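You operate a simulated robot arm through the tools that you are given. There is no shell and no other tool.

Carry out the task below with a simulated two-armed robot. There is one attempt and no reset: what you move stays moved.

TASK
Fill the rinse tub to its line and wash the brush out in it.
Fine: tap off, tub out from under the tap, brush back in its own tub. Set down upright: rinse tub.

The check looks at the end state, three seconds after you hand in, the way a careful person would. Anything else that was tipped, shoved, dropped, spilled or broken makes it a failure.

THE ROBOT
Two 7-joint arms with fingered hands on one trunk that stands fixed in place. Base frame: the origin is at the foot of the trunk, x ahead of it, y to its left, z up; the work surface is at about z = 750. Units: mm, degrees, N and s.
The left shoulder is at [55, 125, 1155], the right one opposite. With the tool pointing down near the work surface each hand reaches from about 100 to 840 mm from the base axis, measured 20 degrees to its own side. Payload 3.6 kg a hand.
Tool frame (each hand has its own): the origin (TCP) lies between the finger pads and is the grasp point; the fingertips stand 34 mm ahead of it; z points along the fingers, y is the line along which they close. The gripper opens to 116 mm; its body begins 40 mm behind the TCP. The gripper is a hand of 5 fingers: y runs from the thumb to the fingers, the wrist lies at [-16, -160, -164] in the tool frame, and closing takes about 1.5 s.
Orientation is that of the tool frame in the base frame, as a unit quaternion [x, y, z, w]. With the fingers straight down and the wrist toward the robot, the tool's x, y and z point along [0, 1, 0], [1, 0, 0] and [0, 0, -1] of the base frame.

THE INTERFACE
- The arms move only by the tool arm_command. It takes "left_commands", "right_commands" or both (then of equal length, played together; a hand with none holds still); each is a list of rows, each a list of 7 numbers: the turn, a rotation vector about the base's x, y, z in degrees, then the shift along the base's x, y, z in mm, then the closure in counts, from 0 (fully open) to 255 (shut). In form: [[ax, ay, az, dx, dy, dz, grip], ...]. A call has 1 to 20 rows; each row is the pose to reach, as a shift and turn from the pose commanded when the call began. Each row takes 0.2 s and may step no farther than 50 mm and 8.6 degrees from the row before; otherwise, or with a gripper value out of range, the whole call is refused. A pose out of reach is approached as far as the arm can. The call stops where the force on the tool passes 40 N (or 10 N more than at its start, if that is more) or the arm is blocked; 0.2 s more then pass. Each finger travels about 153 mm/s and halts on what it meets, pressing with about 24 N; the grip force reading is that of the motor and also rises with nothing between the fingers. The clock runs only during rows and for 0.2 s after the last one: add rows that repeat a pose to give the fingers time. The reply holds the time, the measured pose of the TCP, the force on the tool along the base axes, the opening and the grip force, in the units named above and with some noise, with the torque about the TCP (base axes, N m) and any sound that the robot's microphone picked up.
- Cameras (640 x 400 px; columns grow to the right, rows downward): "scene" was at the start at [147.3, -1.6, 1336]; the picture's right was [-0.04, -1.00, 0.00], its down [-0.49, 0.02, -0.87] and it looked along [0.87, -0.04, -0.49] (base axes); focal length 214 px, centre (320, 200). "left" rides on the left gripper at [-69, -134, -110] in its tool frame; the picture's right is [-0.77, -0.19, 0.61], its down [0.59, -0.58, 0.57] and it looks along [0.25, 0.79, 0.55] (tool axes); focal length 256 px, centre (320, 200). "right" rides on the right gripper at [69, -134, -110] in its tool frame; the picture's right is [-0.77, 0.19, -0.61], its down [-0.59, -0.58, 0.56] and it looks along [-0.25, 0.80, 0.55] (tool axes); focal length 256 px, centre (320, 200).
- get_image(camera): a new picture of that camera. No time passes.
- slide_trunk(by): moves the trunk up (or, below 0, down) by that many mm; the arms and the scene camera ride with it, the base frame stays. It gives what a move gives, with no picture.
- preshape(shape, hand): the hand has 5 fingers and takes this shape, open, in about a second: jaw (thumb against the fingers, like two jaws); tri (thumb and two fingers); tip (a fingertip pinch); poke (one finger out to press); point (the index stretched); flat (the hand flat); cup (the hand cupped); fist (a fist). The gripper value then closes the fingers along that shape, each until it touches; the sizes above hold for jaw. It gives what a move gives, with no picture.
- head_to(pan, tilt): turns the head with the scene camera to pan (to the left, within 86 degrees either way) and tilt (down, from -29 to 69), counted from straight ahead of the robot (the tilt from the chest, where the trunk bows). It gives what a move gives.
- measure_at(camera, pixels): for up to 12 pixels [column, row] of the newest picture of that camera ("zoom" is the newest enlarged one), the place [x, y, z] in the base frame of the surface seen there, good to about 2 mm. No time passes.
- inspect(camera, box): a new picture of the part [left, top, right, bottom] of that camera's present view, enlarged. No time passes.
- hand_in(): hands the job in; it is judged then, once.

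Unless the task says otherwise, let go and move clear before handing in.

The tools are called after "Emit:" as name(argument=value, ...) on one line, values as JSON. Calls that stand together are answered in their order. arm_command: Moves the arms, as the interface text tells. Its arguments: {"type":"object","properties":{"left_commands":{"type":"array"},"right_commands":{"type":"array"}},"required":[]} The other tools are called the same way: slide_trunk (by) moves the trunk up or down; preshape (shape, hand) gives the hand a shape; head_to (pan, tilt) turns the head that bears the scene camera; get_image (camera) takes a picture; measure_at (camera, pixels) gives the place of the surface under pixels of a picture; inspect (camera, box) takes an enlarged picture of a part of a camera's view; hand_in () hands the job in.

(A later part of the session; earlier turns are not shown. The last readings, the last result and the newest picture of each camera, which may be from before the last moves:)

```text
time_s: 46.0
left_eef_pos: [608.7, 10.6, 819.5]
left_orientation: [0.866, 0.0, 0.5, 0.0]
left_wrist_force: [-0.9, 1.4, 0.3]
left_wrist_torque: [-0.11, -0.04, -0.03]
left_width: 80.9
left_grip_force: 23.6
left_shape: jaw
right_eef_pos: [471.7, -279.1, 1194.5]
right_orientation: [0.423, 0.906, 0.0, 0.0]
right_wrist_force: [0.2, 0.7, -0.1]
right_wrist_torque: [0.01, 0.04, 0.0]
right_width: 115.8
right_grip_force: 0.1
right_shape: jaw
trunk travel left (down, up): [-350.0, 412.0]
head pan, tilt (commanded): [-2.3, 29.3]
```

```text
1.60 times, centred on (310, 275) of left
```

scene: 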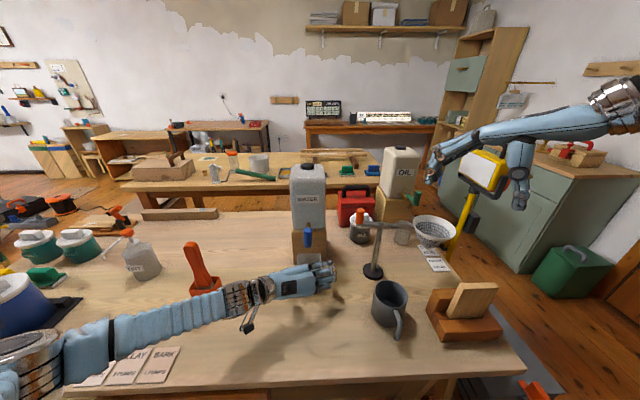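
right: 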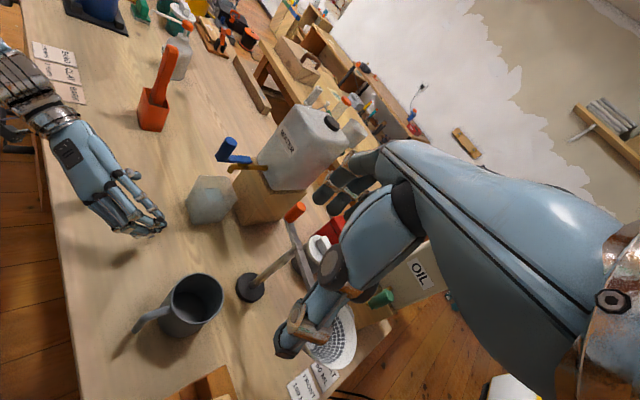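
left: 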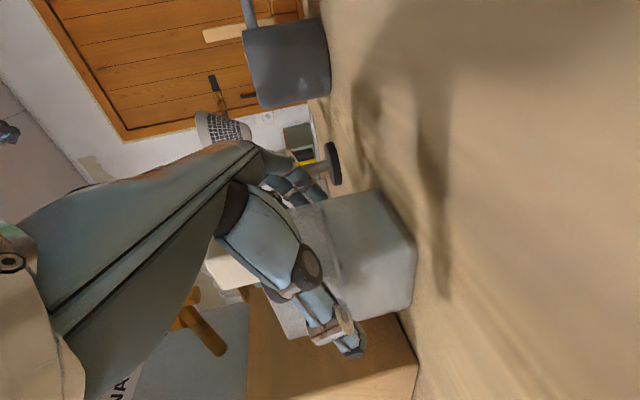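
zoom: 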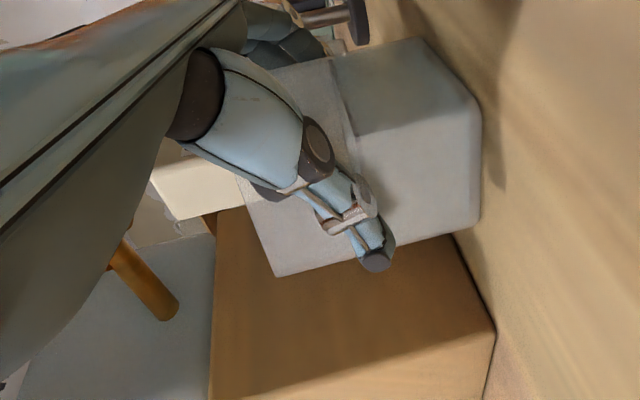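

The grip reads 23.6 N at 81 mm and the tub looks slightly turned (back rim from (280,183) to (368,173) in the zoom). I'll measure the rim and water to check for yaw or tilt before lifting.

Emit:
inspect(camera="scene", box=[285, 240, 345, 300])

Emit:
measure_at(camera="zoom", pixels=[[215, 160], [275, 148], [340, 142], [250, 165], [320, 160], [200, 345], [300, 345], [340, 330], [205, 380], [280, 380]])

Emit:
inspect(camera="right", box=[140, 130, 260, 250])

```text
6.67 times, centred on (315, 270) of scene
```

zoom: 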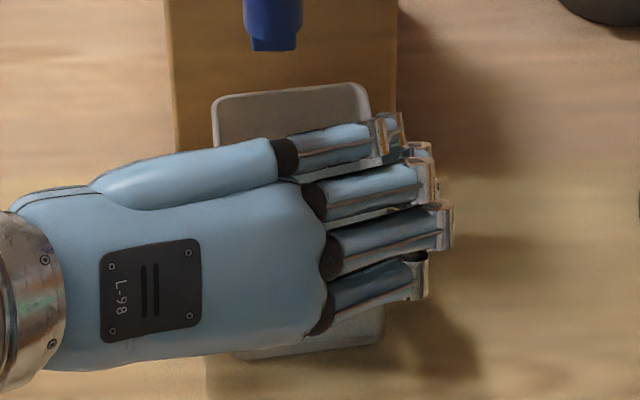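

```text
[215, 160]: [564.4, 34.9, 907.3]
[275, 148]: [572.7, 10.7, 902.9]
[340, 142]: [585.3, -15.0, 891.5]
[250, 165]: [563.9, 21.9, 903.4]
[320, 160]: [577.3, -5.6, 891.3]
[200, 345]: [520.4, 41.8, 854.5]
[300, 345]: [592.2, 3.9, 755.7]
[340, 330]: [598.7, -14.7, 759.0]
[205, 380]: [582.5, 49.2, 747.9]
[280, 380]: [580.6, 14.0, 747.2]
```

```text
3.33 times, centred on (200, 190) of right
```

zoom: 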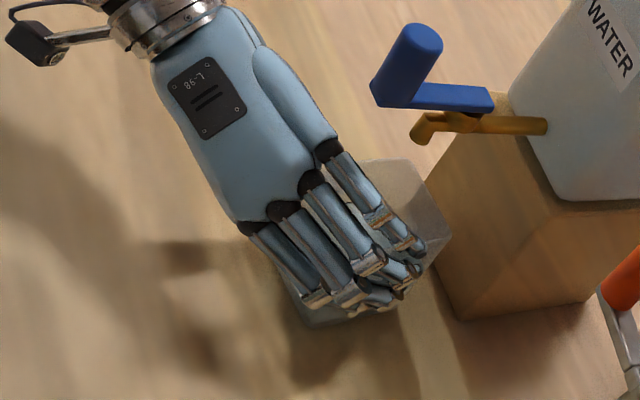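

The front bottom edge hints at a small yaw. I'll measure the back rim and the front bottom edge more carefully.

Emit:
inspect(camera="scene", box=[285, 240, 345, 300])

Emit:
measure_at(camera="zoom", pixels=[[222, 97], [255, 93], [290, 90], [325, 87], [355, 85], [250, 352], [280, 350], [310, 347], [340, 343], [370, 340], [255, 130], [300, 120]])

```text
6.67 times, centred on (315, 270) of scene
```

zoom: 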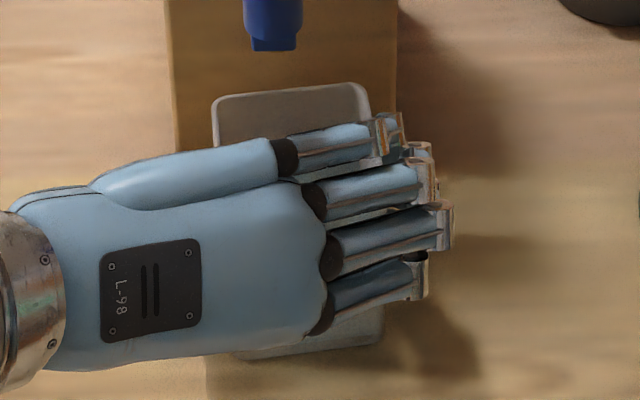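

```text
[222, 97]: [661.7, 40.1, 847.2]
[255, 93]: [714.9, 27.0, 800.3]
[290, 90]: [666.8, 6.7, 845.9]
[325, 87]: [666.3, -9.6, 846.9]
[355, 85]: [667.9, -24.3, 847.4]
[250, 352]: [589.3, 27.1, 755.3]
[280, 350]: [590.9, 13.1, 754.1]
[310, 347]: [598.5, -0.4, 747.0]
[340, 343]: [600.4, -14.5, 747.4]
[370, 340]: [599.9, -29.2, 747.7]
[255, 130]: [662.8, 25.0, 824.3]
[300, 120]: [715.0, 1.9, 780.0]
```

The rim is level at 846–847 all round, with only about 5° of yaw, so the grip is sound. I'll lift slowly 15 mm and check.

Emit:
arm_command(left_commands=[[0, 0, 0, 0, 0, 0, 125], [0, 0, 0, 0, 0, 0, 130], [0, 0, 0, 0, 0, 2, 130], [0, 0, 0, 0, 0, 4, 130], [0, 0, 0, 0, 0, 6, 130], [0, 0, 0, 0, 0, 8, 130], [0, 0, 0, 0, 0, 10, 130], [0, 0, 0, 0, 0, 12, 130], [0, 0, 0, 0, 0, 14, 130], [0, 0, 0, 0, 0, 15, 130], [0, 0, 0, 0, 0, 15, 130]])

Emit:
inspect(camera="scene", box=[285, 240, 345, 300])

Emit:
measure_at(camera="zoom", pixels=[[220, 87], [255, 80], [290, 78], [325, 75], [355, 73], [222, 92], [290, 82], [350, 78], [250, 345], [300, 340], [360, 335]])

Emit:
inspect(camera="left", box=[180, 150, 440, 400])

Emit:
inspect(camera="right", box=[140, 130, 260, 250])

```text
time_s: 48.4
left_eef_pos: [609.6, 12.3, 833.6]
left_orientation: [0.866, 0.001, 0.501, 0.0]
left_wrist_force: [-0.1, 0.1, -4.7]
left_wrist_torque: [0.02, 0.09, 0.0]
left_width: 80.8
left_grip_force: 23.8
left_shape: jaw
right_eef_pos: [471.5, -279.0, 1193.7]
right_orientation: [0.423, 0.906, -0.001, 0.0]
right_wrist_force: [-0.3, 0.8, -0.1]
right_wrist_torque: [-0.03, -0.01, 0.03]
right_width: 115.8
right_grip_force: 0.0
right_shape: jaw
trunk travel left (down, up): [-350.0, 412.0]
head pan, tilt (commanded): [-2.3, 29.3]
```

```text
6.67 times, centred on (315, 270) of scene
```

zoom: 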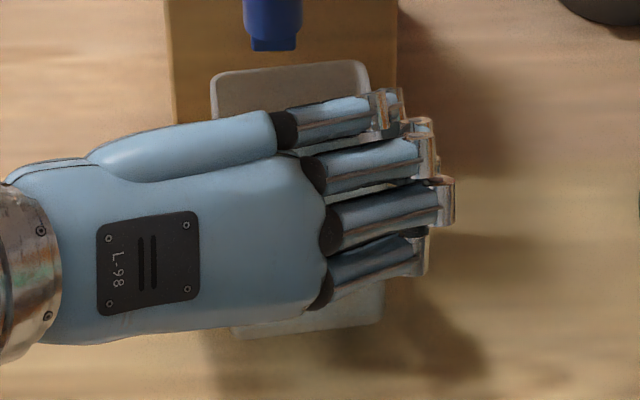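

```text
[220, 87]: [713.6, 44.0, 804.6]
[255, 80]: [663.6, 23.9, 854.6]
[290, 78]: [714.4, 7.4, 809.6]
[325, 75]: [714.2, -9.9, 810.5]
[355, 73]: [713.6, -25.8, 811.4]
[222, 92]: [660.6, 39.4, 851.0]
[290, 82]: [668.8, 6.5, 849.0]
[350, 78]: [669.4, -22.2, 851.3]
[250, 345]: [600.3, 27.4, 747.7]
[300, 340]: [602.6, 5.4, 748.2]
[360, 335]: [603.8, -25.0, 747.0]
```

```text
1.60 times, centred on (310, 275) of left
```

zoom: 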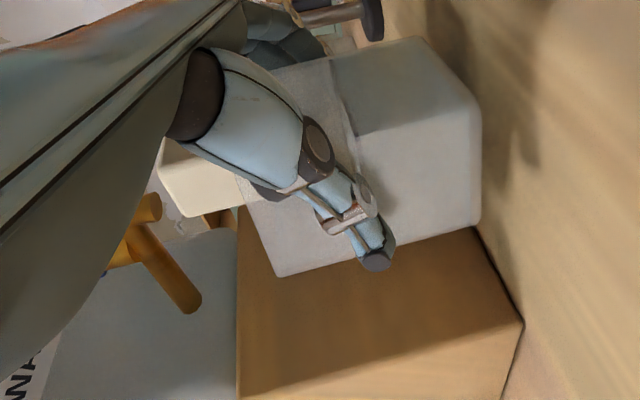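

```text
3.33 times, centred on (200, 190) of right
```

zoom: 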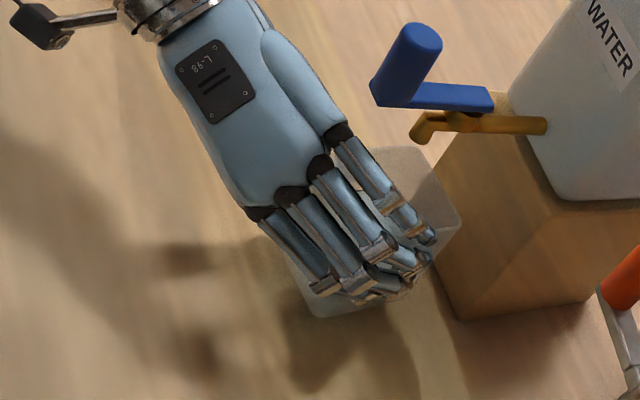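

The tub is off the table and held level (4.7 N load). I'll pull it straight back slowly, about 95 mm, out from under the tap.

Emit:
arm_command(left_commands=[[0, 0, 0, -1, 0, 0, 130], [0, 0, 0, -3, 0, 0, 130], [0, 0, 0, -6, 0, 0, 130], [0, 0, 0, -10, 0, 0, 130], [0, 0, 0, -15, 0, 0, 130], [0, 0, 0, -21, 0, 0, 130], [0, 0, 0, -27, 0, 0, 130], [0, 0, 0, -33, 0, 0, 130], [0, 0, 0, -39, 0, 0, 130], [0, 0, 0, -45, 0, 0, 130], [0, 0, 0, -51, 0, 0, 130], [0, 0, 0, -57, 0, 0, 130], [0, 0, 0, -63, 0, 0, 130], [0, 0, 0, -69, 0, 0, 130], [0, 0, 0, -75, 0, 0, 130], [0, 0, 0, -81, 0, 0, 130], [0, 0, 0, -86, 0, 0, 130], [0, 0, 0, -90, 0, 0, 130], [0, 0, 0, -93, 0, 0, 130], [0, 0, 0, -95, 0, 0, 130]])

Emit:
get_image(camera="scene")

Emit:
get_image(camera="right")

```text
time_s: 52.6
left_eef_pos: [514.6, 10.8, 834.3]
left_orientation: [0.866, 0.0, 0.5, 0.0]
left_wrist_force: [-0.3, -0.3, -3.3]
left_wrist_torque: [0.03, 0.07, 0.06]
left_width: 80.3
left_grip_force: 24.2
left_shape: jaw
right_eef_pos: [472.5, -277.4, 1194.3]
right_orientation: [0.423, 0.906, 0.0, 0.0]
right_wrist_force: [-0.4, -0.2, 0.8]
right_wrist_torque: [0.02, 0.01, -0.02]
right_width: 115.8
right_grip_force: 0.1
right_shape: jaw
trunk travel left (down, up): [-350.0, 412.0]
head pan, tilt (commanded): [-2.3, 29.3]
```

```text
taken
```

scene: 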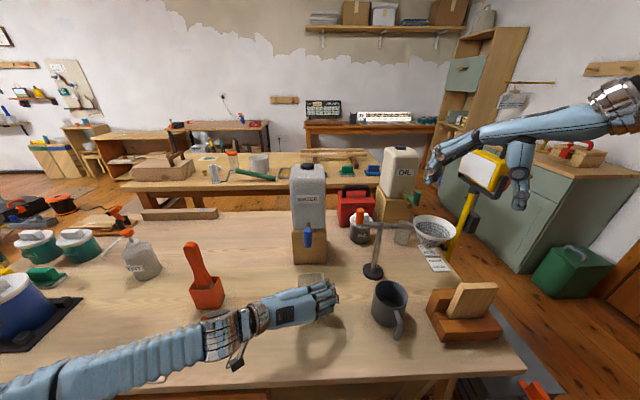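

```text
taken
```

right: 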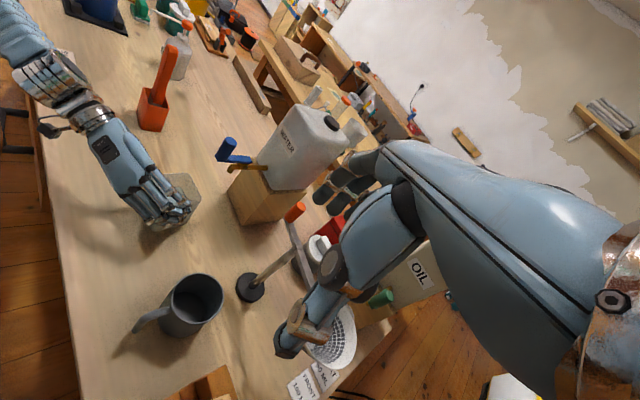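

The tub came out cleanly from under the tap and is now centred near (535, 8). I'll shift it slowly back-left by (−30, +70) to an open spot nearer the brush.

Emit:
arm_command(left_commands=[[0, 0, 0, -0.5, 1, 0, 130], [0, 0, 0, -1.5, 3, 0, 130], [0, 0, 0, -3, 6.5, 0, 130], [0, 0, 0, -5, 11, 0, 130], [0, 0, 0, -7.5, 16.5, 0, 130], [0, 0, 0, -10, 22.5, 0, 130], [0, 0, 0, -12.5, 28.5, 0, 130], [0, 0, 0, -15, 34.5, 0, 130], [0, 0, 0, -17.5, 40.5, 0, 130], [0, 0, 0, -20, 46.5, 0, 130], [0, 0, 0, -22.5, 52.5, 0, 130], [0, 0, 0, -25, 58.5, 0, 130], [0, 0, 0, -27.5, 63.5, 0, 130], [0, 0, 0, -29, 67, 0, 130], [0, 0, 0, -30, 69, 0, 130], [0, 0, 0, -30, 70, 0, 130], [0, 0, 0, -30, 70, 0, 130]])

Emit:
get_image(camera="scene")

Emit:
inspect(camera="right", box=[60, 100, 240, 260])

```text
time_s: 56.2
left_eef_pos: [484.1, 81.3, 833.3]
left_orientation: [0.866, 0.0, 0.5, 0.0]
left_wrist_force: [-0.1, 0.3, -4.2]
left_wrist_torque: [0.03, 0.06, 0.0]
left_width: 80.6
left_grip_force: 23.2
left_shape: jaw
right_eef_pos: [470.6, -278.6, 1193.8]
right_orientation: [0.423, 0.906, 0.0, 0.0]
right_wrist_force: [-0.2, 0.1, 0.2]
right_wrist_torque: [0.0, 0.0, 0.01]
right_width: 116.2
right_grip_force: 0.1
right_shape: jaw
trunk travel left (down, up): [-350.0, 412.0]
head pan, tilt (commanded): [-2.3, 29.3]
```

```text
taken
```

scene: 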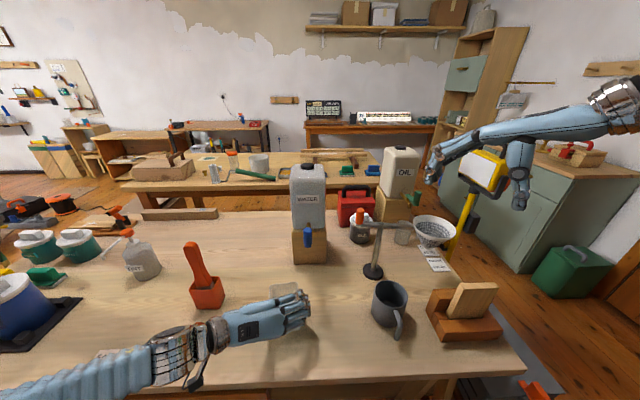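

```text
2.50 times, centred on (150, 180) of right
```

zoom: 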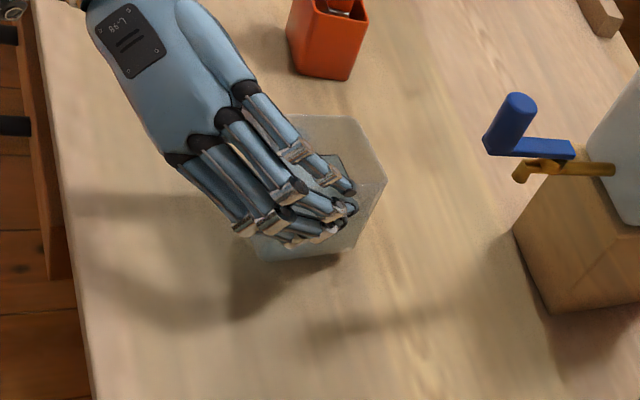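

The tub is over clear table at about (505, 78), still level and held. I'll lower it gently 15 mm to the surface.

Emit:
arm_command(left_commands=[[0, 0, 0, 0, 0, -2, 130], [0, 0, 0, 0, 0, -5, 130], [0, 0, 0, 0, 0, -8, 130], [0, 0, 0, 0, 0, -10.5, 130], [0, 0, 0, 0, 0, -12.5, 130], [0, 0, 0, 0, 0, -13.5, 130], [0, 0, 0, 0, 0, -14.5, 130], [0, 0, 0, 0, 0, -15, 130], [0, 0, 0, 0, 0, -15, 130]])

Emit:
inspect(camera="left", box=[180, 150, 440, 400])

Emit:
inspect(camera="scene", box=[240, 270, 340, 360])

```text
time_s: 58.2
left_eef_pos: [484.7, 80.1, 819.7]
left_orientation: [0.866, 0.0, 0.5, 0.001]
left_wrist_force: [-0.5, 1.0, -0.4]
left_wrist_torque: [-0.07, -0.04, -0.01]
left_width: 80.6
left_grip_force: 23.5
left_shape: jaw
right_eef_pos: [471.6, -278.4, 1193.2]
right_orientation: [0.421, 0.907, 0.0, 0.001]
right_wrist_force: [-0.3, 1.1, -0.3]
right_wrist_torque: [-0.01, -0.01, -0.01]
right_width: 115.7
right_grip_force: 0.0
right_shape: jaw
trunk travel left (down, up): [-350.0, 412.0]
head pan, tilt (commanded): [-2.3, 29.3]
```

```text
1.60 times, centred on (310, 275) of left
```

zoom: 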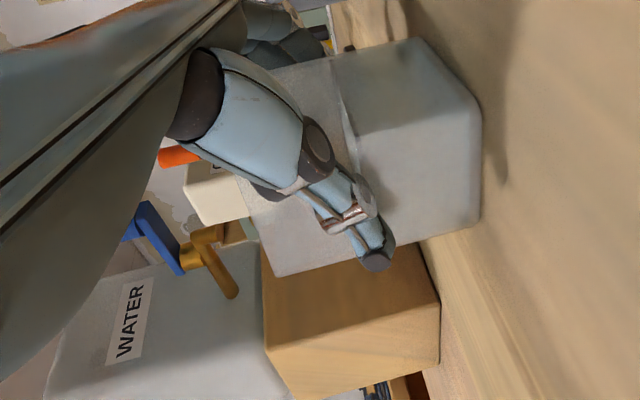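

```text
4.44 times, centred on (290, 315) of scene
```

zoom: 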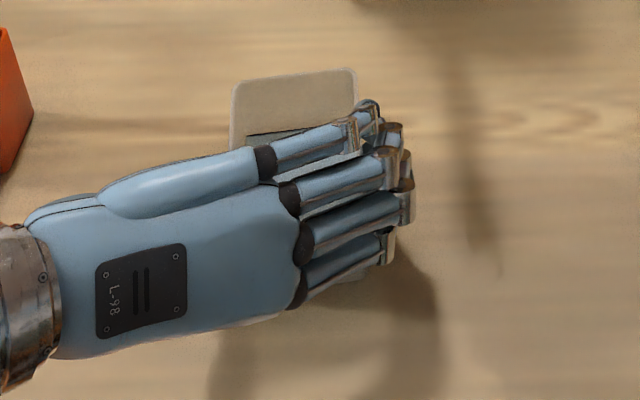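

The load went to the table (−0.4 N), so the tub is standing. I'll open the fingers slowly, then rise straight up clear of it.

Emit:
arm_command(left_commands=[[0, 0, 0, 0, 0, 0, 110], [0, 0, 0, 0, 0, 0, 95], [0, 0, 0, 0, 0, 0, 80], [0, 0, 0, 0, 0, 0, 60], [0, 0, 0, 0, 0, 0, 40], [0, 0, 0, 0, 0, 0, 20], [0, 0, 0, 0, 0, 0, 0], [0, 0, 0, 0, 0, 0, 0], [0, 0, 0, 0, 0, 0, 0]])

Emit:
inspect(camera="left", box=[180, 150, 440, 400])

Emit:
inspect(camera="scene", box=[240, 270, 340, 360])

Emit:
inspect(camera="right", box=[60, 100, 240, 260])

```text
time_s: 60.2
left_eef_pos: [484.1, 80.3, 819.1]
left_orientation: [0.866, 0.0, 0.5, 0.0]
left_wrist_force: [-0.9, 0.4, 0.1]
left_wrist_torque: [-0.04, -0.02, -0.04]
left_width: 115.5
left_grip_force: 0.1
left_shape: jaw
right_eef_pos: [471.5, -278.9, 1193.7]
right_orientation: [0.423, 0.906, 0.0, 0.0]
right_wrist_force: [-0.4, -0.4, -0.4]
right_wrist_torque: [0.01, -0.03, 0.02]
right_width: 115.9
right_grip_force: 0.0
right_shape: jaw
trunk travel left (down, up): [-350.0, 412.0]
head pan, tilt (commanded): [-2.3, 29.3]
```

```text
1.60 times, centred on (310, 275) of left
```

zoom: 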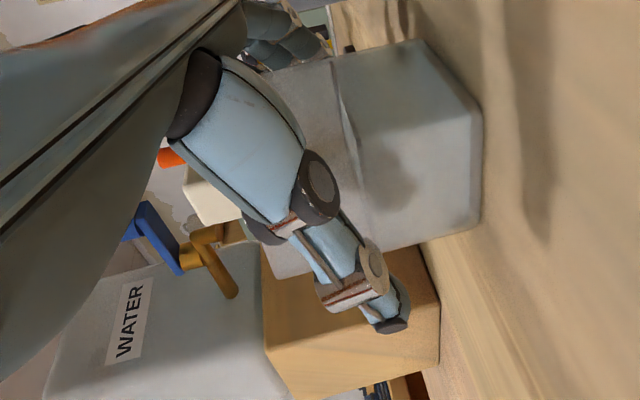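

```text
4.44 times, centred on (290, 315) of scene
```

zoom: 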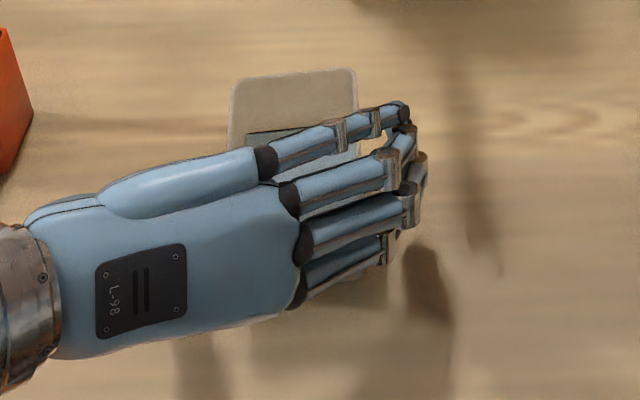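

```text
2.50 times, centred on (150, 180) of right
```

zoom: 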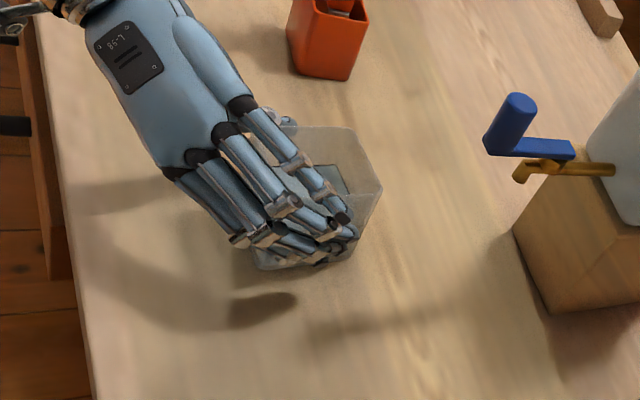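

The fingers are open and clear of the tub on both sides. I'll retreat up and slightly back, then inspect the tub.

Emit:
arm_command(left_commands=[[0, 0, 0, -4, 0, 6, 0], [0, 0, 0, -8, 0, 16, 0], [0, 0, 0, -12, 0, 30, 0], [0, 0, 0, -16, 0, 48, 0], [0, 0, 0, -20, 0, 68, 0], [0, 0, 0, -24, 0, 90, 0], [0, 0, 0, -28, 0, 115, 0], [0, 0, 0, -32, 10, 140, 0], [0, 0, 0, -36, 30, 165, 0], [0, 0, 0, -40, 60, 190, 0], [0, 0, 0, -40, 90, 215, 0], [0, 0, 0, -40, 120, 240, 0]])

Emit:
get_image(camera="scene")

Emit:
inspect(camera="right", box=[60, 100, 240, 260])

```text
time_s: 62.8
left_eef_pos: [444.6, 199.7, 1059.9]
left_orientation: [0.866, -0.001, 0.501, 0.0]
left_wrist_force: [-0.1, -0.5, 0.4]
left_wrist_torque: [0.0, -0.03, 0.0]
left_width: 116.0
left_grip_force: 0.1
left_shape: jaw
right_eef_pos: [471.0, -278.6, 1193.8]
right_orientation: [0.423, 0.906, 0.0, 0.001]
right_wrist_force: [-0.8, -0.2, 0.0]
right_wrist_torque: [0.02, 0.01, 0.0]
right_width: 116.0
right_grip_force: 0.2
right_shape: jaw
trunk travel left (down, up): [-350.0, 412.0]
head pan, tilt (commanded): [-2.3, 29.3]
```

```text
taken
```

scene: 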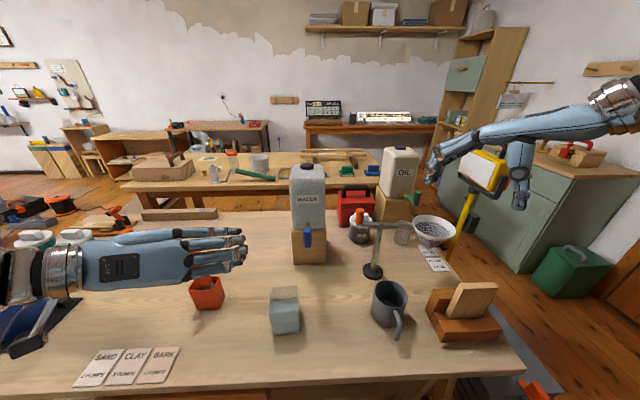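

```text
2.50 times, centred on (150, 180) of right
```

zoom: 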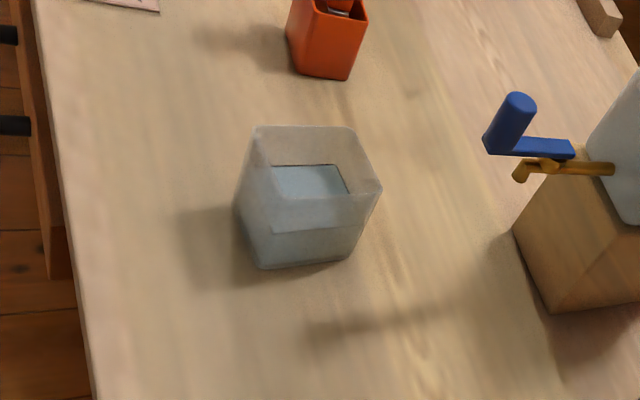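

The tub is standing free on the open table. I'll measure its position and water level.

Emit:
inspect(camera="scene", box=[260, 275, 310, 340])

Emit:
measure_at(camera="zoom", pixels=[[300, 110], [340, 105], [260, 120], [300, 130], [340, 130], [290, 170], [350, 165], [260, 210], [390, 200], [300, 290], [385, 110], [255, 300]])

```text
6.15 times, centred on (285, 308) of scene
```

zoom: 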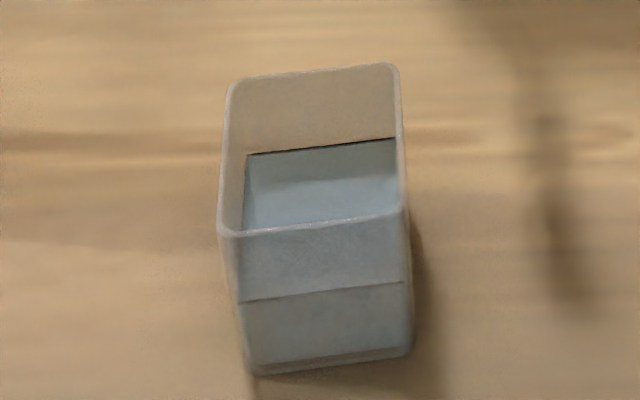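

```text
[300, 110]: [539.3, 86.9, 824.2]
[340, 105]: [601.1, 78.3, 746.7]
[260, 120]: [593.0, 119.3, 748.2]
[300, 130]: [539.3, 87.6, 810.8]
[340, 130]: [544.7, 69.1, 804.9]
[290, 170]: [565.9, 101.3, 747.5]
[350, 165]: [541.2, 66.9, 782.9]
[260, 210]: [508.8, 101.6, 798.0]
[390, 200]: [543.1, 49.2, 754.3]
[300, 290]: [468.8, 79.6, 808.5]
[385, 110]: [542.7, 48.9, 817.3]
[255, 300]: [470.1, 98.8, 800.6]
```

The water still meets the line. I'll measure the rim corners to fix the tub's centre for dipping the brush.

Emit:
measure_at(camera="zoom", pixels=[[238, 84], [310, 73], [388, 67], [222, 225], [240, 233], [315, 225], [398, 213], [397, 140], [224, 160], [320, 185], [280, 195], [360, 180]])

```text
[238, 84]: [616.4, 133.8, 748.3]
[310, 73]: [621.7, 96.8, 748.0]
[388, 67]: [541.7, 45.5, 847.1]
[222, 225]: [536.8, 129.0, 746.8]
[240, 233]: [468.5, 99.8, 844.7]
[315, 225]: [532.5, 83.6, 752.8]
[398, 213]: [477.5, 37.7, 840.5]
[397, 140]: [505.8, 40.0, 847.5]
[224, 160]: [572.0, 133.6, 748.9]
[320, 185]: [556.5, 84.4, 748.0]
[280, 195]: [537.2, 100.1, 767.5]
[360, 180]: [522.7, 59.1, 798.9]
```

The tub's centre is about (506, 74) with ~7° yaw, and it's upright and undisturbed. Now I'll un-pitch the left hand while rising, heading toward the brush.

Emit:
arm_command(left_commands=[[0, 7.5, 0, 0, 5, 10, 0], [0, 15, 0, 0, 10, 25, 0], [0, 22.5, 0, 0, 15, 40, 0], [0, 30, 0, 0, 20, 55, 0], [0, 37.5, 0, 0, 25, 70, 0], [0, 45, 0, 0, 30, 80, 0], [0, 52.5, 0, 0, 35, 90, 0], [0, 60, 0, 0, 40, 90, 0], [0, 60, 0, 0, 40, 90, 0]])

Emit:
arm_command(left_commands=[[0, 0, 8, 0, 5, 0, 0], [0, 0, 16, 0, 10, 0, 0], [0, 0, 24, 0, 15, 0, 0], [0, 0, 32, 0, 20, 0, 0], [0, 0, 40, 0, 25, 0, 0], [0, 0, 48, 0, 30, 0, 0], [0, 0, 56, 0, 35, 0, 0], [0, 0, 64, 0, 40, 0, 0], [0, 0, 72, 0, 45, 0, 0], [0, 0, 80, 0, 50, 0, 0], [0, 0, 86, 0, 55, 0, 0], [0, 0, 90, 0, 60, 0, 0], [0, 0, 90, 0, 62, 0, 0]])

Emit:
get_image(camera="left")

Emit:
get_image(camera="scene")

```text
time_s: 64.8
left_eef_pos: [444.0, 240.2, 1148.9]
left_orientation: [1.0, 0.0, -0.001, 0.0]
left_wrist_force: [-0.2, -0.5, -0.6]
left_wrist_torque: [-0.01, -0.01, 0.02]
left_width: 115.8
left_grip_force: 0.1
left_shape: jaw
right_eef_pos: [471.8, -279.7, 1194.0]
right_orientation: [0.422, 0.907, 0.0, 0.0]
right_wrist_force: [-0.7, -0.4, 0.8]
right_wrist_torque: [-0.01, 0.01, -0.01]
right_width: 115.7
right_grip_force: 0.0
right_shape: jaw
trunk travel left (down, up): [-350.0, 412.0]
head pan, tilt (commanded): [-2.3, 29.3]
```

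```text
time_s: 67.6
left_eef_pos: [467.1, 368.7, 1135.7]
left_orientation: [0.72, 0.694, -0.008, 0.009]
left_wrist_force: [-0.1, -0.6, 0.2]
left_wrist_torque: [-0.05, 0.01, 0.03]
left_width: 116.0
left_grip_force: 0.1
left_shape: jaw
left hand out of reach, approached as far as the arm can: row 10, 11, 12, 13
right_eef_pos: [470.6, -278.1, 1194.2]
right_orientation: [0.422, 0.907, 0.0, -0.001]
right_wrist_force: [-0.6, 0.2, -0.2]
right_wrist_torque: [0.05, 0.0, 0.01]
right_width: 115.6
right_grip_force: 0.3
right_shape: jaw
trunk travel left (down, up): [-350.0, 412.0]
head pan, tilt (commanded): [-2.3, 29.3]
```

```text
taken
```

left: 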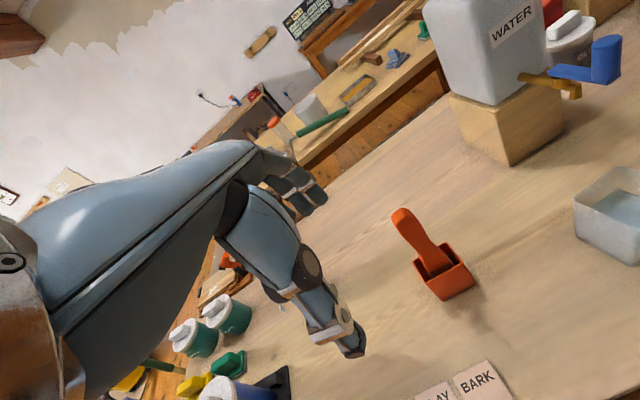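

```text
taken
```

scene: 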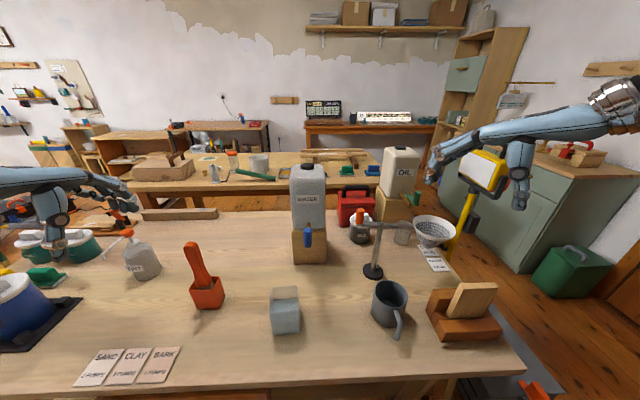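

The left hand is back near its default orientation, stopped a bit short of the commanded spot by reach, and nothing was touched. I'll look closely at the brush from here before approaching.

Emit:
inspect(camera="left", box=[370, 190, 500, 320])

Emit:
measure_at(camera="zoom", pixels=[[240, 100], [270, 110], [290, 190], [255, 180], [320, 220], [300, 250], [340, 260], [390, 260], [420, 225], [330, 340], [510, 310], [270, 262]])

Emit:
inspect(camera="scene", box=[175, 230, 240, 320])

Emit:
measure_at(camera="zoom", pixels=[[280, 80], [310, 75], [290, 130], [330, 120], [300, 190], [345, 185], [305, 240], [370, 240], [340, 260], [250, 290], [385, 290], [420, 225]])

```text
3.08 times, centred on (435, 255) of left
```

zoom: 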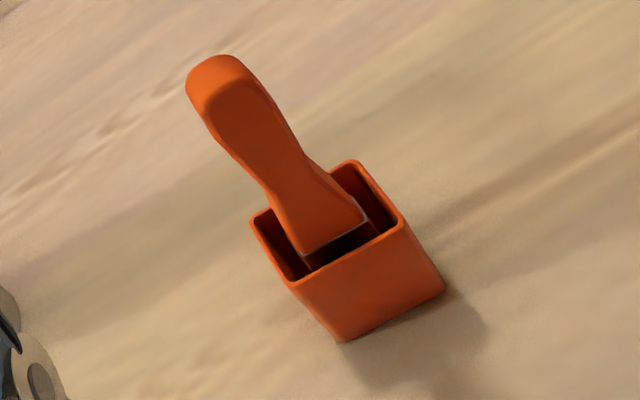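

```text
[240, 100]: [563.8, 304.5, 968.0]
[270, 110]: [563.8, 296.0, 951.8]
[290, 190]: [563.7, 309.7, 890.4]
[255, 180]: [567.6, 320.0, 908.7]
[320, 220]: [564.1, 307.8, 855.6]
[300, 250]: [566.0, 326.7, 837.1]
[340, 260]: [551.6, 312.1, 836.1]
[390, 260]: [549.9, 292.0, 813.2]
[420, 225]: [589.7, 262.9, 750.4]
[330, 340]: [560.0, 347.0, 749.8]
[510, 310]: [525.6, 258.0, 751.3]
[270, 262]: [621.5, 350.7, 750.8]
```

```text
4.44 times, centred on (208, 275) of scene
```

zoom: 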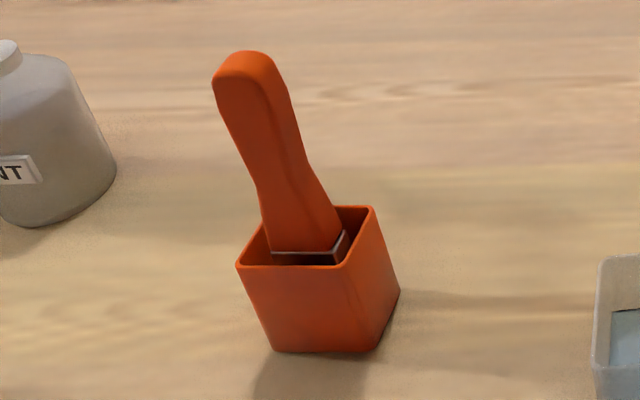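

```text
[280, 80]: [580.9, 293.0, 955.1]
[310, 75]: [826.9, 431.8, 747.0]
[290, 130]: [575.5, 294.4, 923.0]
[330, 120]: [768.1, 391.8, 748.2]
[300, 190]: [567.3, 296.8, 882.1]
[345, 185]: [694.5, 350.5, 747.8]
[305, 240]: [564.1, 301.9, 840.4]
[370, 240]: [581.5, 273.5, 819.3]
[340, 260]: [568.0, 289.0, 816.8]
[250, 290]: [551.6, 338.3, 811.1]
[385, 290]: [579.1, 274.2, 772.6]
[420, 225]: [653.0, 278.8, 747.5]
```

The brush is upright with its front face at x ≈ 564 and waist width about 26 mm in y; the orange tub spans x 551–612, y 273–338 with rim z ≈ 815. The default wrist-back pose is cramped near the body, so I'll re-yaw the left hand −90° (wrist left) and grip the handle across y.

Emit:
arm_command(left_commands=[[0, 0, 0, 28, 0, 0, 0], [0, 0, 0, 56, 0, 0, 0], [0, 0, -8, 56, -2, 0, 0], [0, 0, -16, 56, -4, 0, 0], [0, 0, -24, 56, -6, 0, 0], [0, 0, -32, 56, -8, 0, 0], [0, 0, -40, 56, -10, 0, 0], [0, 0, -48, 56, -12, 0, 0], [0, 0, -56, 56, -12, 0, 0], [0, 0, -64, 56, -12, 0, 0], [0, 0, -72, 56, -12, 0, 0], [0, 0, -80, 56, -12, 0, 0], [0, 0, -86, 56, -12, 0, 0], [0, 0, -90, 56, -12, 0, 0], [0, 0, -90, 56, -12, 0, 0]])

Emit:
get_image(camera="scene")

Emit:
get_image(camera="left")

```text
time_s: 70.8
left_eef_pos: [503.5, 347.9, 1133.9]
left_orientation: [1.0, 0.0, 0.001, 0.0]
left_wrist_force: [0.5, -0.1, 0.1]
left_wrist_torque: [0.04, 0.0, -0.02]
left_width: 116.1
left_grip_force: 0.1
left_shape: jaw
left hand out of reach, approached as far as the arm can: row 1, 2, 13, 14, 15
right_eef_pos: [472.6, -279.0, 1194.6]
right_orientation: [0.422, 0.907, 0.0, -0.001]
right_wrist_force: [-0.4, -0.4, -0.4]
right_wrist_torque: [0.04, -0.03, 0.0]
right_width: 115.8
right_grip_force: 0.1
right_shape: jaw
trunk travel left (down, up): [-350.0, 412.0]
head pan, tilt (commanded): [-2.3, 29.3]
```

```text
taken
```

scene: 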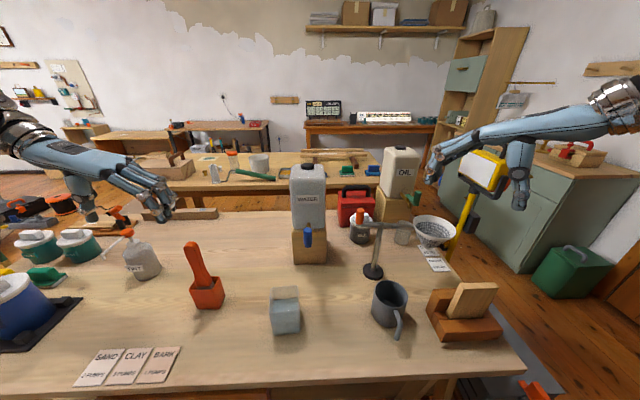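

```text
taken
```

left: 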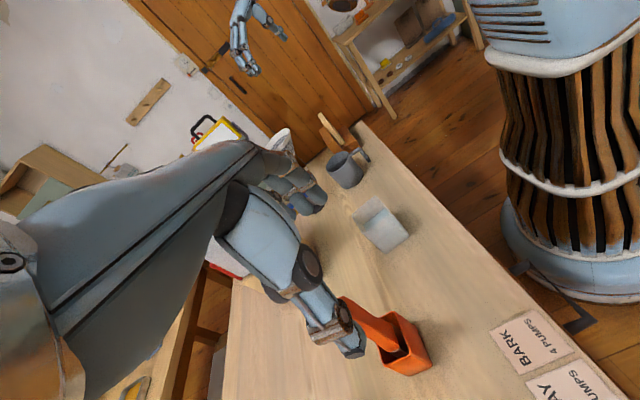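

The wrist-left, straight-down pose is at the reach limit here, but the 60° pitched pose used for the tub reaches well and lets all four fingers wrap the handle's height. I'll pitch again while backing away from the brush, and measure nearby items on the left.

Emit:
arm_command(left_commands=[[0, -7.5, 0, -10, -5, 0, 0], [0, -15, 0, -20, -10, 0, 0], [0, -22.5, 0, -30, -15, 0, 0], [0, -30, 0, -40, -20, 0, 0], [0, -37.5, 0, -50, -25, -5, 0], [0, -45, 0, -60, -30, -15, 0], [0, -52.5, 0, -70, -35, -25, 0], [0, -60, 0, -80, -40, -35, 0], [0, -60, 0, -80, -40, -45, 0], [0, -60, 0, -80, -40, -50, 0]])

Emit:
get_image(camera="scene")

Emit:
measure_at(camera="scene", pixels=[[140, 265], [125, 235], [20, 300], [45, 275], [75, 245], [105, 360], [155, 360], [207, 300]])

```text
time_s: 73.0
left_eef_pos: [422.1, 308.1, 1083.5]
left_orientation: [0.866, 0.0, 0.5, 0.0]
left_wrist_force: [-1.0, -0.4, 0.1]
left_wrist_torque: [0.0, -0.01, -0.01]
left_width: 115.9
left_grip_force: 0.0
left_shape: jaw
right_eef_pos: [471.9, -279.3, 1193.6]
right_orientation: [0.422, 0.907, 0.0, 0.0]
right_wrist_force: [1.2, -0.2, 0.6]
right_wrist_torque: [-0.02, 0.03, 0.0]
right_width: 115.8
right_grip_force: 0.1
right_shape: jaw
trunk travel left (down, up): [-350.0, 412.0]
head pan, tilt (commanded): [-2.3, 29.3]
```

```text
taken
```

scene: 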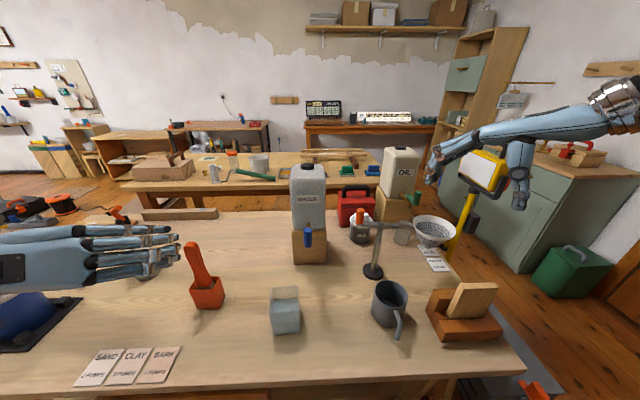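

```text
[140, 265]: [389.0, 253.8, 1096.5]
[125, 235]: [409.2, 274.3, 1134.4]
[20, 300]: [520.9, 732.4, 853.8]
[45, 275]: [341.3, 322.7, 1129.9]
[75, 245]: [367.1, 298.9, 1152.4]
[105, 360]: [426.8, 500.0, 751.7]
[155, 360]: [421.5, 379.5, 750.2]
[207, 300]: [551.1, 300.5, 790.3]
```

The left hand is pitched correctly at (422, 308, 1084). I'll lower it to z ≈ 942 in front of the brush at x ≈ 455, then check alignment.

Emit:
arm_command(left_commands=[[0, 0, 0, 5, -1, -20, 0], [0, 0, 0, 10, -2, -45, 0], [0, 0, 0, 15, -2, -70, 0], [0, 0, 0, 20, -2, -95, 0], [0, 0, 0, 25, -2, -115, 0], [0, 0, 0, 30, -2, -130, 0], [0, 0, 0, 33, -2, -142, 0], [0, 0, 0, 33, -2, -142, 0]])

Emit:
get_image(camera="scene")

Emit:
get_image(camera="left")

Emit:
inspect(camera="right", box=[0, 0, 240, 200])

```text
time_s: 74.8
left_eef_pos: [454.7, 306.1, 941.3]
left_orientation: [0.866, 0.0, 0.5, 0.0]
left_wrist_force: [-0.1, -0.3, 0.2]
left_wrist_torque: [-0.02, -0.02, 0.02]
left_width: 115.8
left_grip_force: 0.0
left_shape: jaw
right_eef_pos: [472.1, -279.0, 1194.2]
right_orientation: [0.422, 0.906, 0.0, 0.0]
right_wrist_force: [-0.3, -0.3, 0.6]
right_wrist_torque: [-0.02, 0.03, -0.01]
right_width: 115.8
right_grip_force: 0.1
right_shape: jaw
trunk travel left (down, up): [-350.0, 412.0]
head pan, tilt (commanded): [-2.3, 29.3]
```

```text
taken
```

scene: 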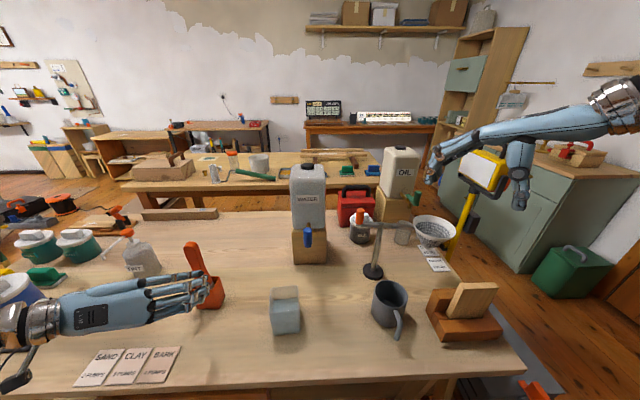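

```text
taken
```

left: 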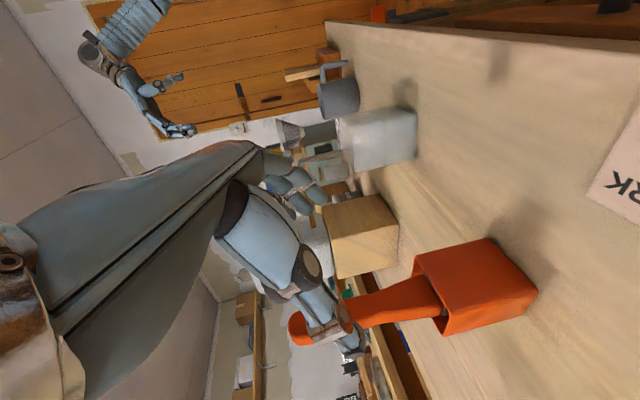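

```text
2.00 times, centred on (120, 100) of right
```

zoom: 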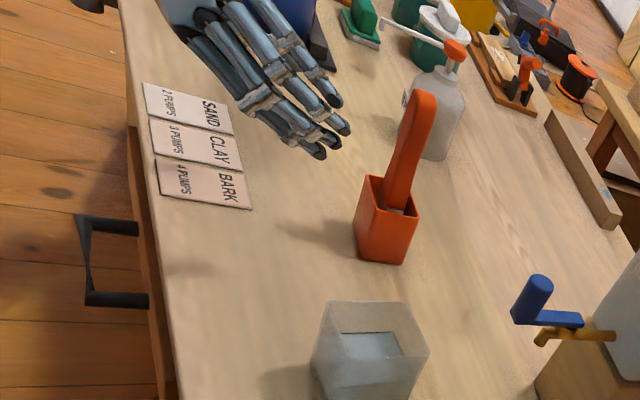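

From this side view I can see the brush's profile at left-image (300–440, 270–330). I'll measure its thickness in x and its lean.

Emit:
inspect(camera="left", box=[280, 220, 550, 370])

Emit:
measure_at(camera="left", pixels=[[293, 325], [300, 340], [296, 315], [370, 310], [375, 325], [365, 297], [420, 280], [425, 312], [430, 300], [445, 333], [415, 262], [490, 240]])

Emit:
measure_at(camera="right", pixels=[[102, 48], [96, 50], [108, 50], [95, 75], [101, 78], [92, 98], [98, 100], [78, 105], [102, 112], [88, 90], [70, 120], [100, 130]])

```text
2.37 times, centred on (415, 295) of left
```

zoom: 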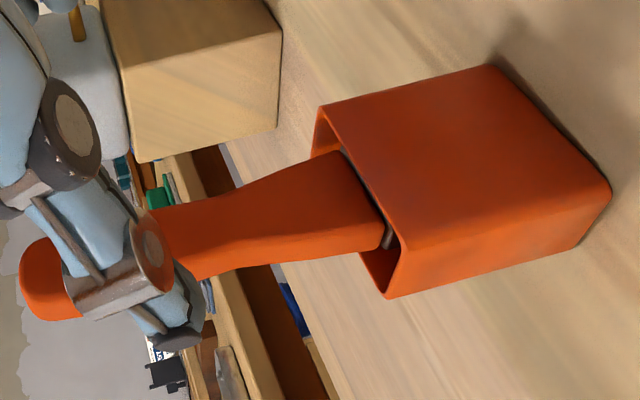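

```text
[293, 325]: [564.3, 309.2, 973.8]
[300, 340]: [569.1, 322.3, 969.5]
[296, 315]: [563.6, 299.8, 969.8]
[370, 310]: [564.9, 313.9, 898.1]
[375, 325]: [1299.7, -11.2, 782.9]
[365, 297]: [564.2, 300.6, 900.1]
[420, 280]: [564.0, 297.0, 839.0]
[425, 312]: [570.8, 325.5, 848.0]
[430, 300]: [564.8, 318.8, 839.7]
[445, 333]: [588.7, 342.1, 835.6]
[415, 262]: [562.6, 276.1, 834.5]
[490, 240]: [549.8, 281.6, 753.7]
```

```text
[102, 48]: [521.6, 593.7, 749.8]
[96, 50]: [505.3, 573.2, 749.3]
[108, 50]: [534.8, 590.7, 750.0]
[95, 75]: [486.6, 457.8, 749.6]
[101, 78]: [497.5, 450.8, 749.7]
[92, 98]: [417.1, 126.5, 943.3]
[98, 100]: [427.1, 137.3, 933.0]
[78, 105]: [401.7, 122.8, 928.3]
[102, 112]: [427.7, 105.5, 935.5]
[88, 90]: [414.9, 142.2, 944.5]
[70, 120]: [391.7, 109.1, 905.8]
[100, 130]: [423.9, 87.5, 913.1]
```

I'll take a fresh right-camera picture to measure the brush from its right side, since those last right readings were from an older picture.

Emit:
inspect(camera="right", box=[110, 20, 240, 150])

Emit:
measure_at(camera="zoom", pixels=[[320, 130], [300, 135], [345, 135], [330, 170], [300, 180], [310, 220], [285, 230], [250, 270], [290, 290], [330, 290], [230, 330], [280, 350]])

```text
3.08 times, centred on (175, 85) of right
```

zoom: 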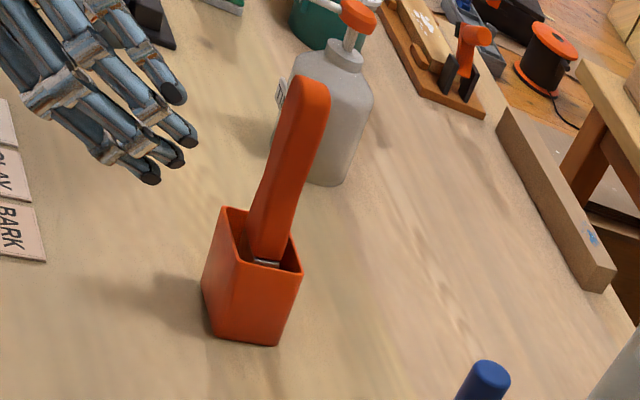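

```text
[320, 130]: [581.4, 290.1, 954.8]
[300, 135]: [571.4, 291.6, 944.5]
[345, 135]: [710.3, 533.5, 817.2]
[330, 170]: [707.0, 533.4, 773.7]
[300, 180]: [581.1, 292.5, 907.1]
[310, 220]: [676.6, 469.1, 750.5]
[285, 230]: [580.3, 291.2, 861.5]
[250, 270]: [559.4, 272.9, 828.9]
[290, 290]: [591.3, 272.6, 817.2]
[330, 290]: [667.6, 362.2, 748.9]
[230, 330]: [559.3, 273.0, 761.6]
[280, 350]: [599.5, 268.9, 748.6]
```

The handle spans x 564–588, y 291–325, with its top at z ≈ 980. I'll advance the open hand +122 mm so the handle sits between thumb and fingers.

Emit:
arm_command(left_commands=[[0, 0, 0, 12, 0, 0, 0], [0, 0, 0, 25, 0, 0, 0], [0, 0, 0, 38, 0, 0, 0], [0, 0, 0, 51, 0, 0, 0], [0, 0, 0, 64, 0, 0, 0], [0, 0, 0, 77, 0, 0, 0], [0, 0, 0, 88, 0, 0, 0], [0, 0, 0, 98, 0.5, 0, 0], [0, 0, 0, 107, 0.5, 0, 0], [0, 0, 0, 115, 0.5, 0, 0], [0, 0, 0, 121, 0.5, 0, 0], [0, 0, 0, 121, 0.5, 0, 0]])

Emit:
inspect(camera="scene", box=[150, 220, 270, 330])

Emit:
inspect(camera="right", box=[90, 10, 240, 150])

Emit:
get_image(camera="left")

```text
time_s: 77.4
left_eef_pos: [575.7, 305.7, 942.4]
left_orientation: [0.866, 0.0, 0.499, 0.0]
left_wrist_force: [-0.1, 0.3, 0.2]
left_wrist_torque: [0.0, 0.01, 0.02]
left_width: 116.0
left_grip_force: 0.1
left_shape: jaw
right_eef_pos: [471.6, -279.7, 1193.2]
right_orientation: [0.423, 0.906, 0.0, 0.0]
right_wrist_force: [0.0, 0.2, -0.3]
right_wrist_torque: [0.01, -0.03, 0.03]
right_width: 116.0
right_grip_force: 0.1
right_shape: jaw
trunk travel left (down, up): [-350.0, 412.0]
head pan, tilt (commanded): [-2.3, 29.3]
```

```text
3.64 times, centred on (210, 275) of scene
```

zoom: 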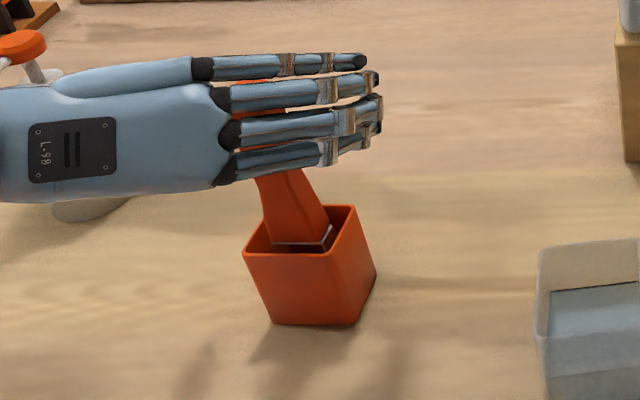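

```text
2.86 times, centred on (165, 80) of right
```

zoom: 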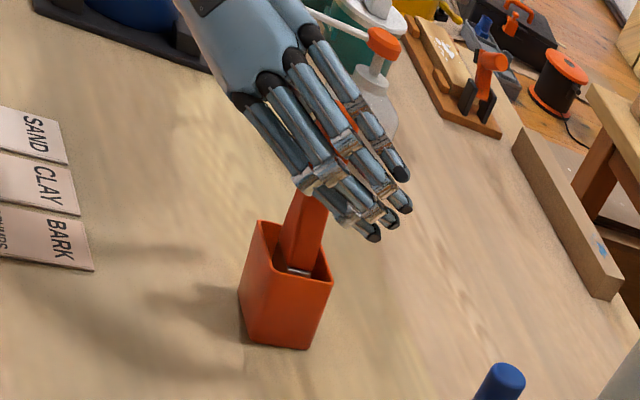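

```text
taken
```

left: 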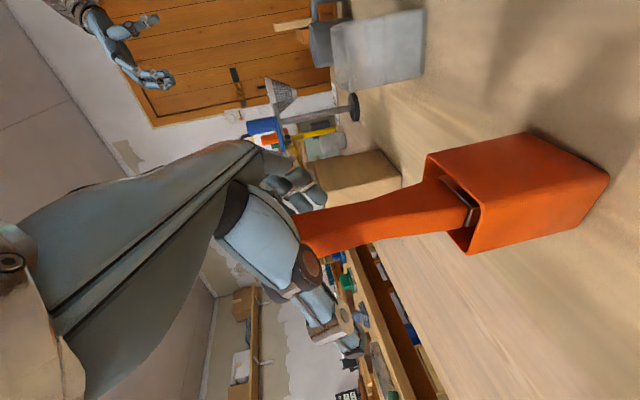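

The handle lies between the thumb and the fingers and nothing is touching. I'll close slowly until contact.

Emit:
arm_command(left_commands=[[0, 0, 0, 0, 0, 0, 40], [0, 0, 0, 0, 0, 0, 80], [0, 0, 0, 0, 0, 0, 110], [0, 0, 0, 0, 0, 0, 130], [0, 0, 0, 0, 0, 0, 145], [0, 0, 0, 0, 0, 0, 155], [0, 0, 0, 0, 0, 0, 165], [0, 0, 0, 0, 0, 0, 172]])

Emit:
get_image(camera="left")

Emit:
inspect(camera="scene", box=[150, 220, 270, 330])

```text
time_s: 79.2
left_eef_pos: [575.7, 307.0, 941.6]
left_orientation: [0.866, 0.0, 0.5, 0.0]
left_wrist_force: [-0.7, 0.6, 0.2]
left_wrist_torque: [-0.01, -0.03, 0.03]
left_width: 38.2
left_grip_force: 0.0
left_shape: jaw
right_eef_pos: [472.4, -278.6, 1193.8]
right_orientation: [0.423, 0.906, 0.0, -0.001]
right_wrist_force: [-0.8, -0.1, -0.3]
right_wrist_torque: [0.03, -0.01, -0.02]
right_width: 116.0
right_grip_force: 0.1
right_shape: jaw
trunk travel left (down, up): [-350.0, 412.0]
head pan, tilt (commanded): [-2.3, 29.3]
```

```text
taken
```

left: 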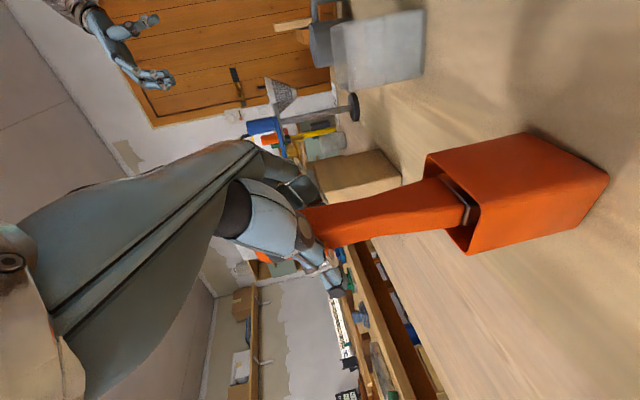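

```text
3.64 times, centred on (210, 275) of scene
```

zoom: 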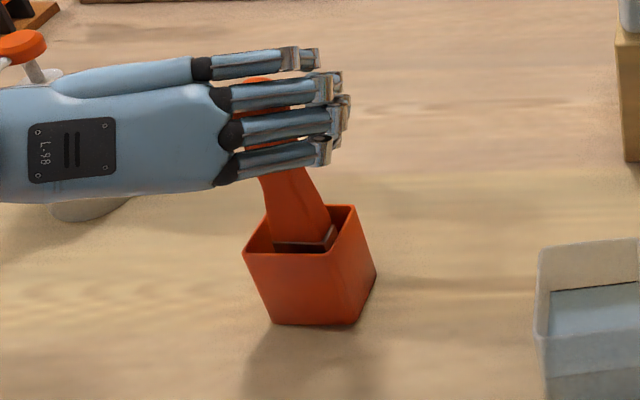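

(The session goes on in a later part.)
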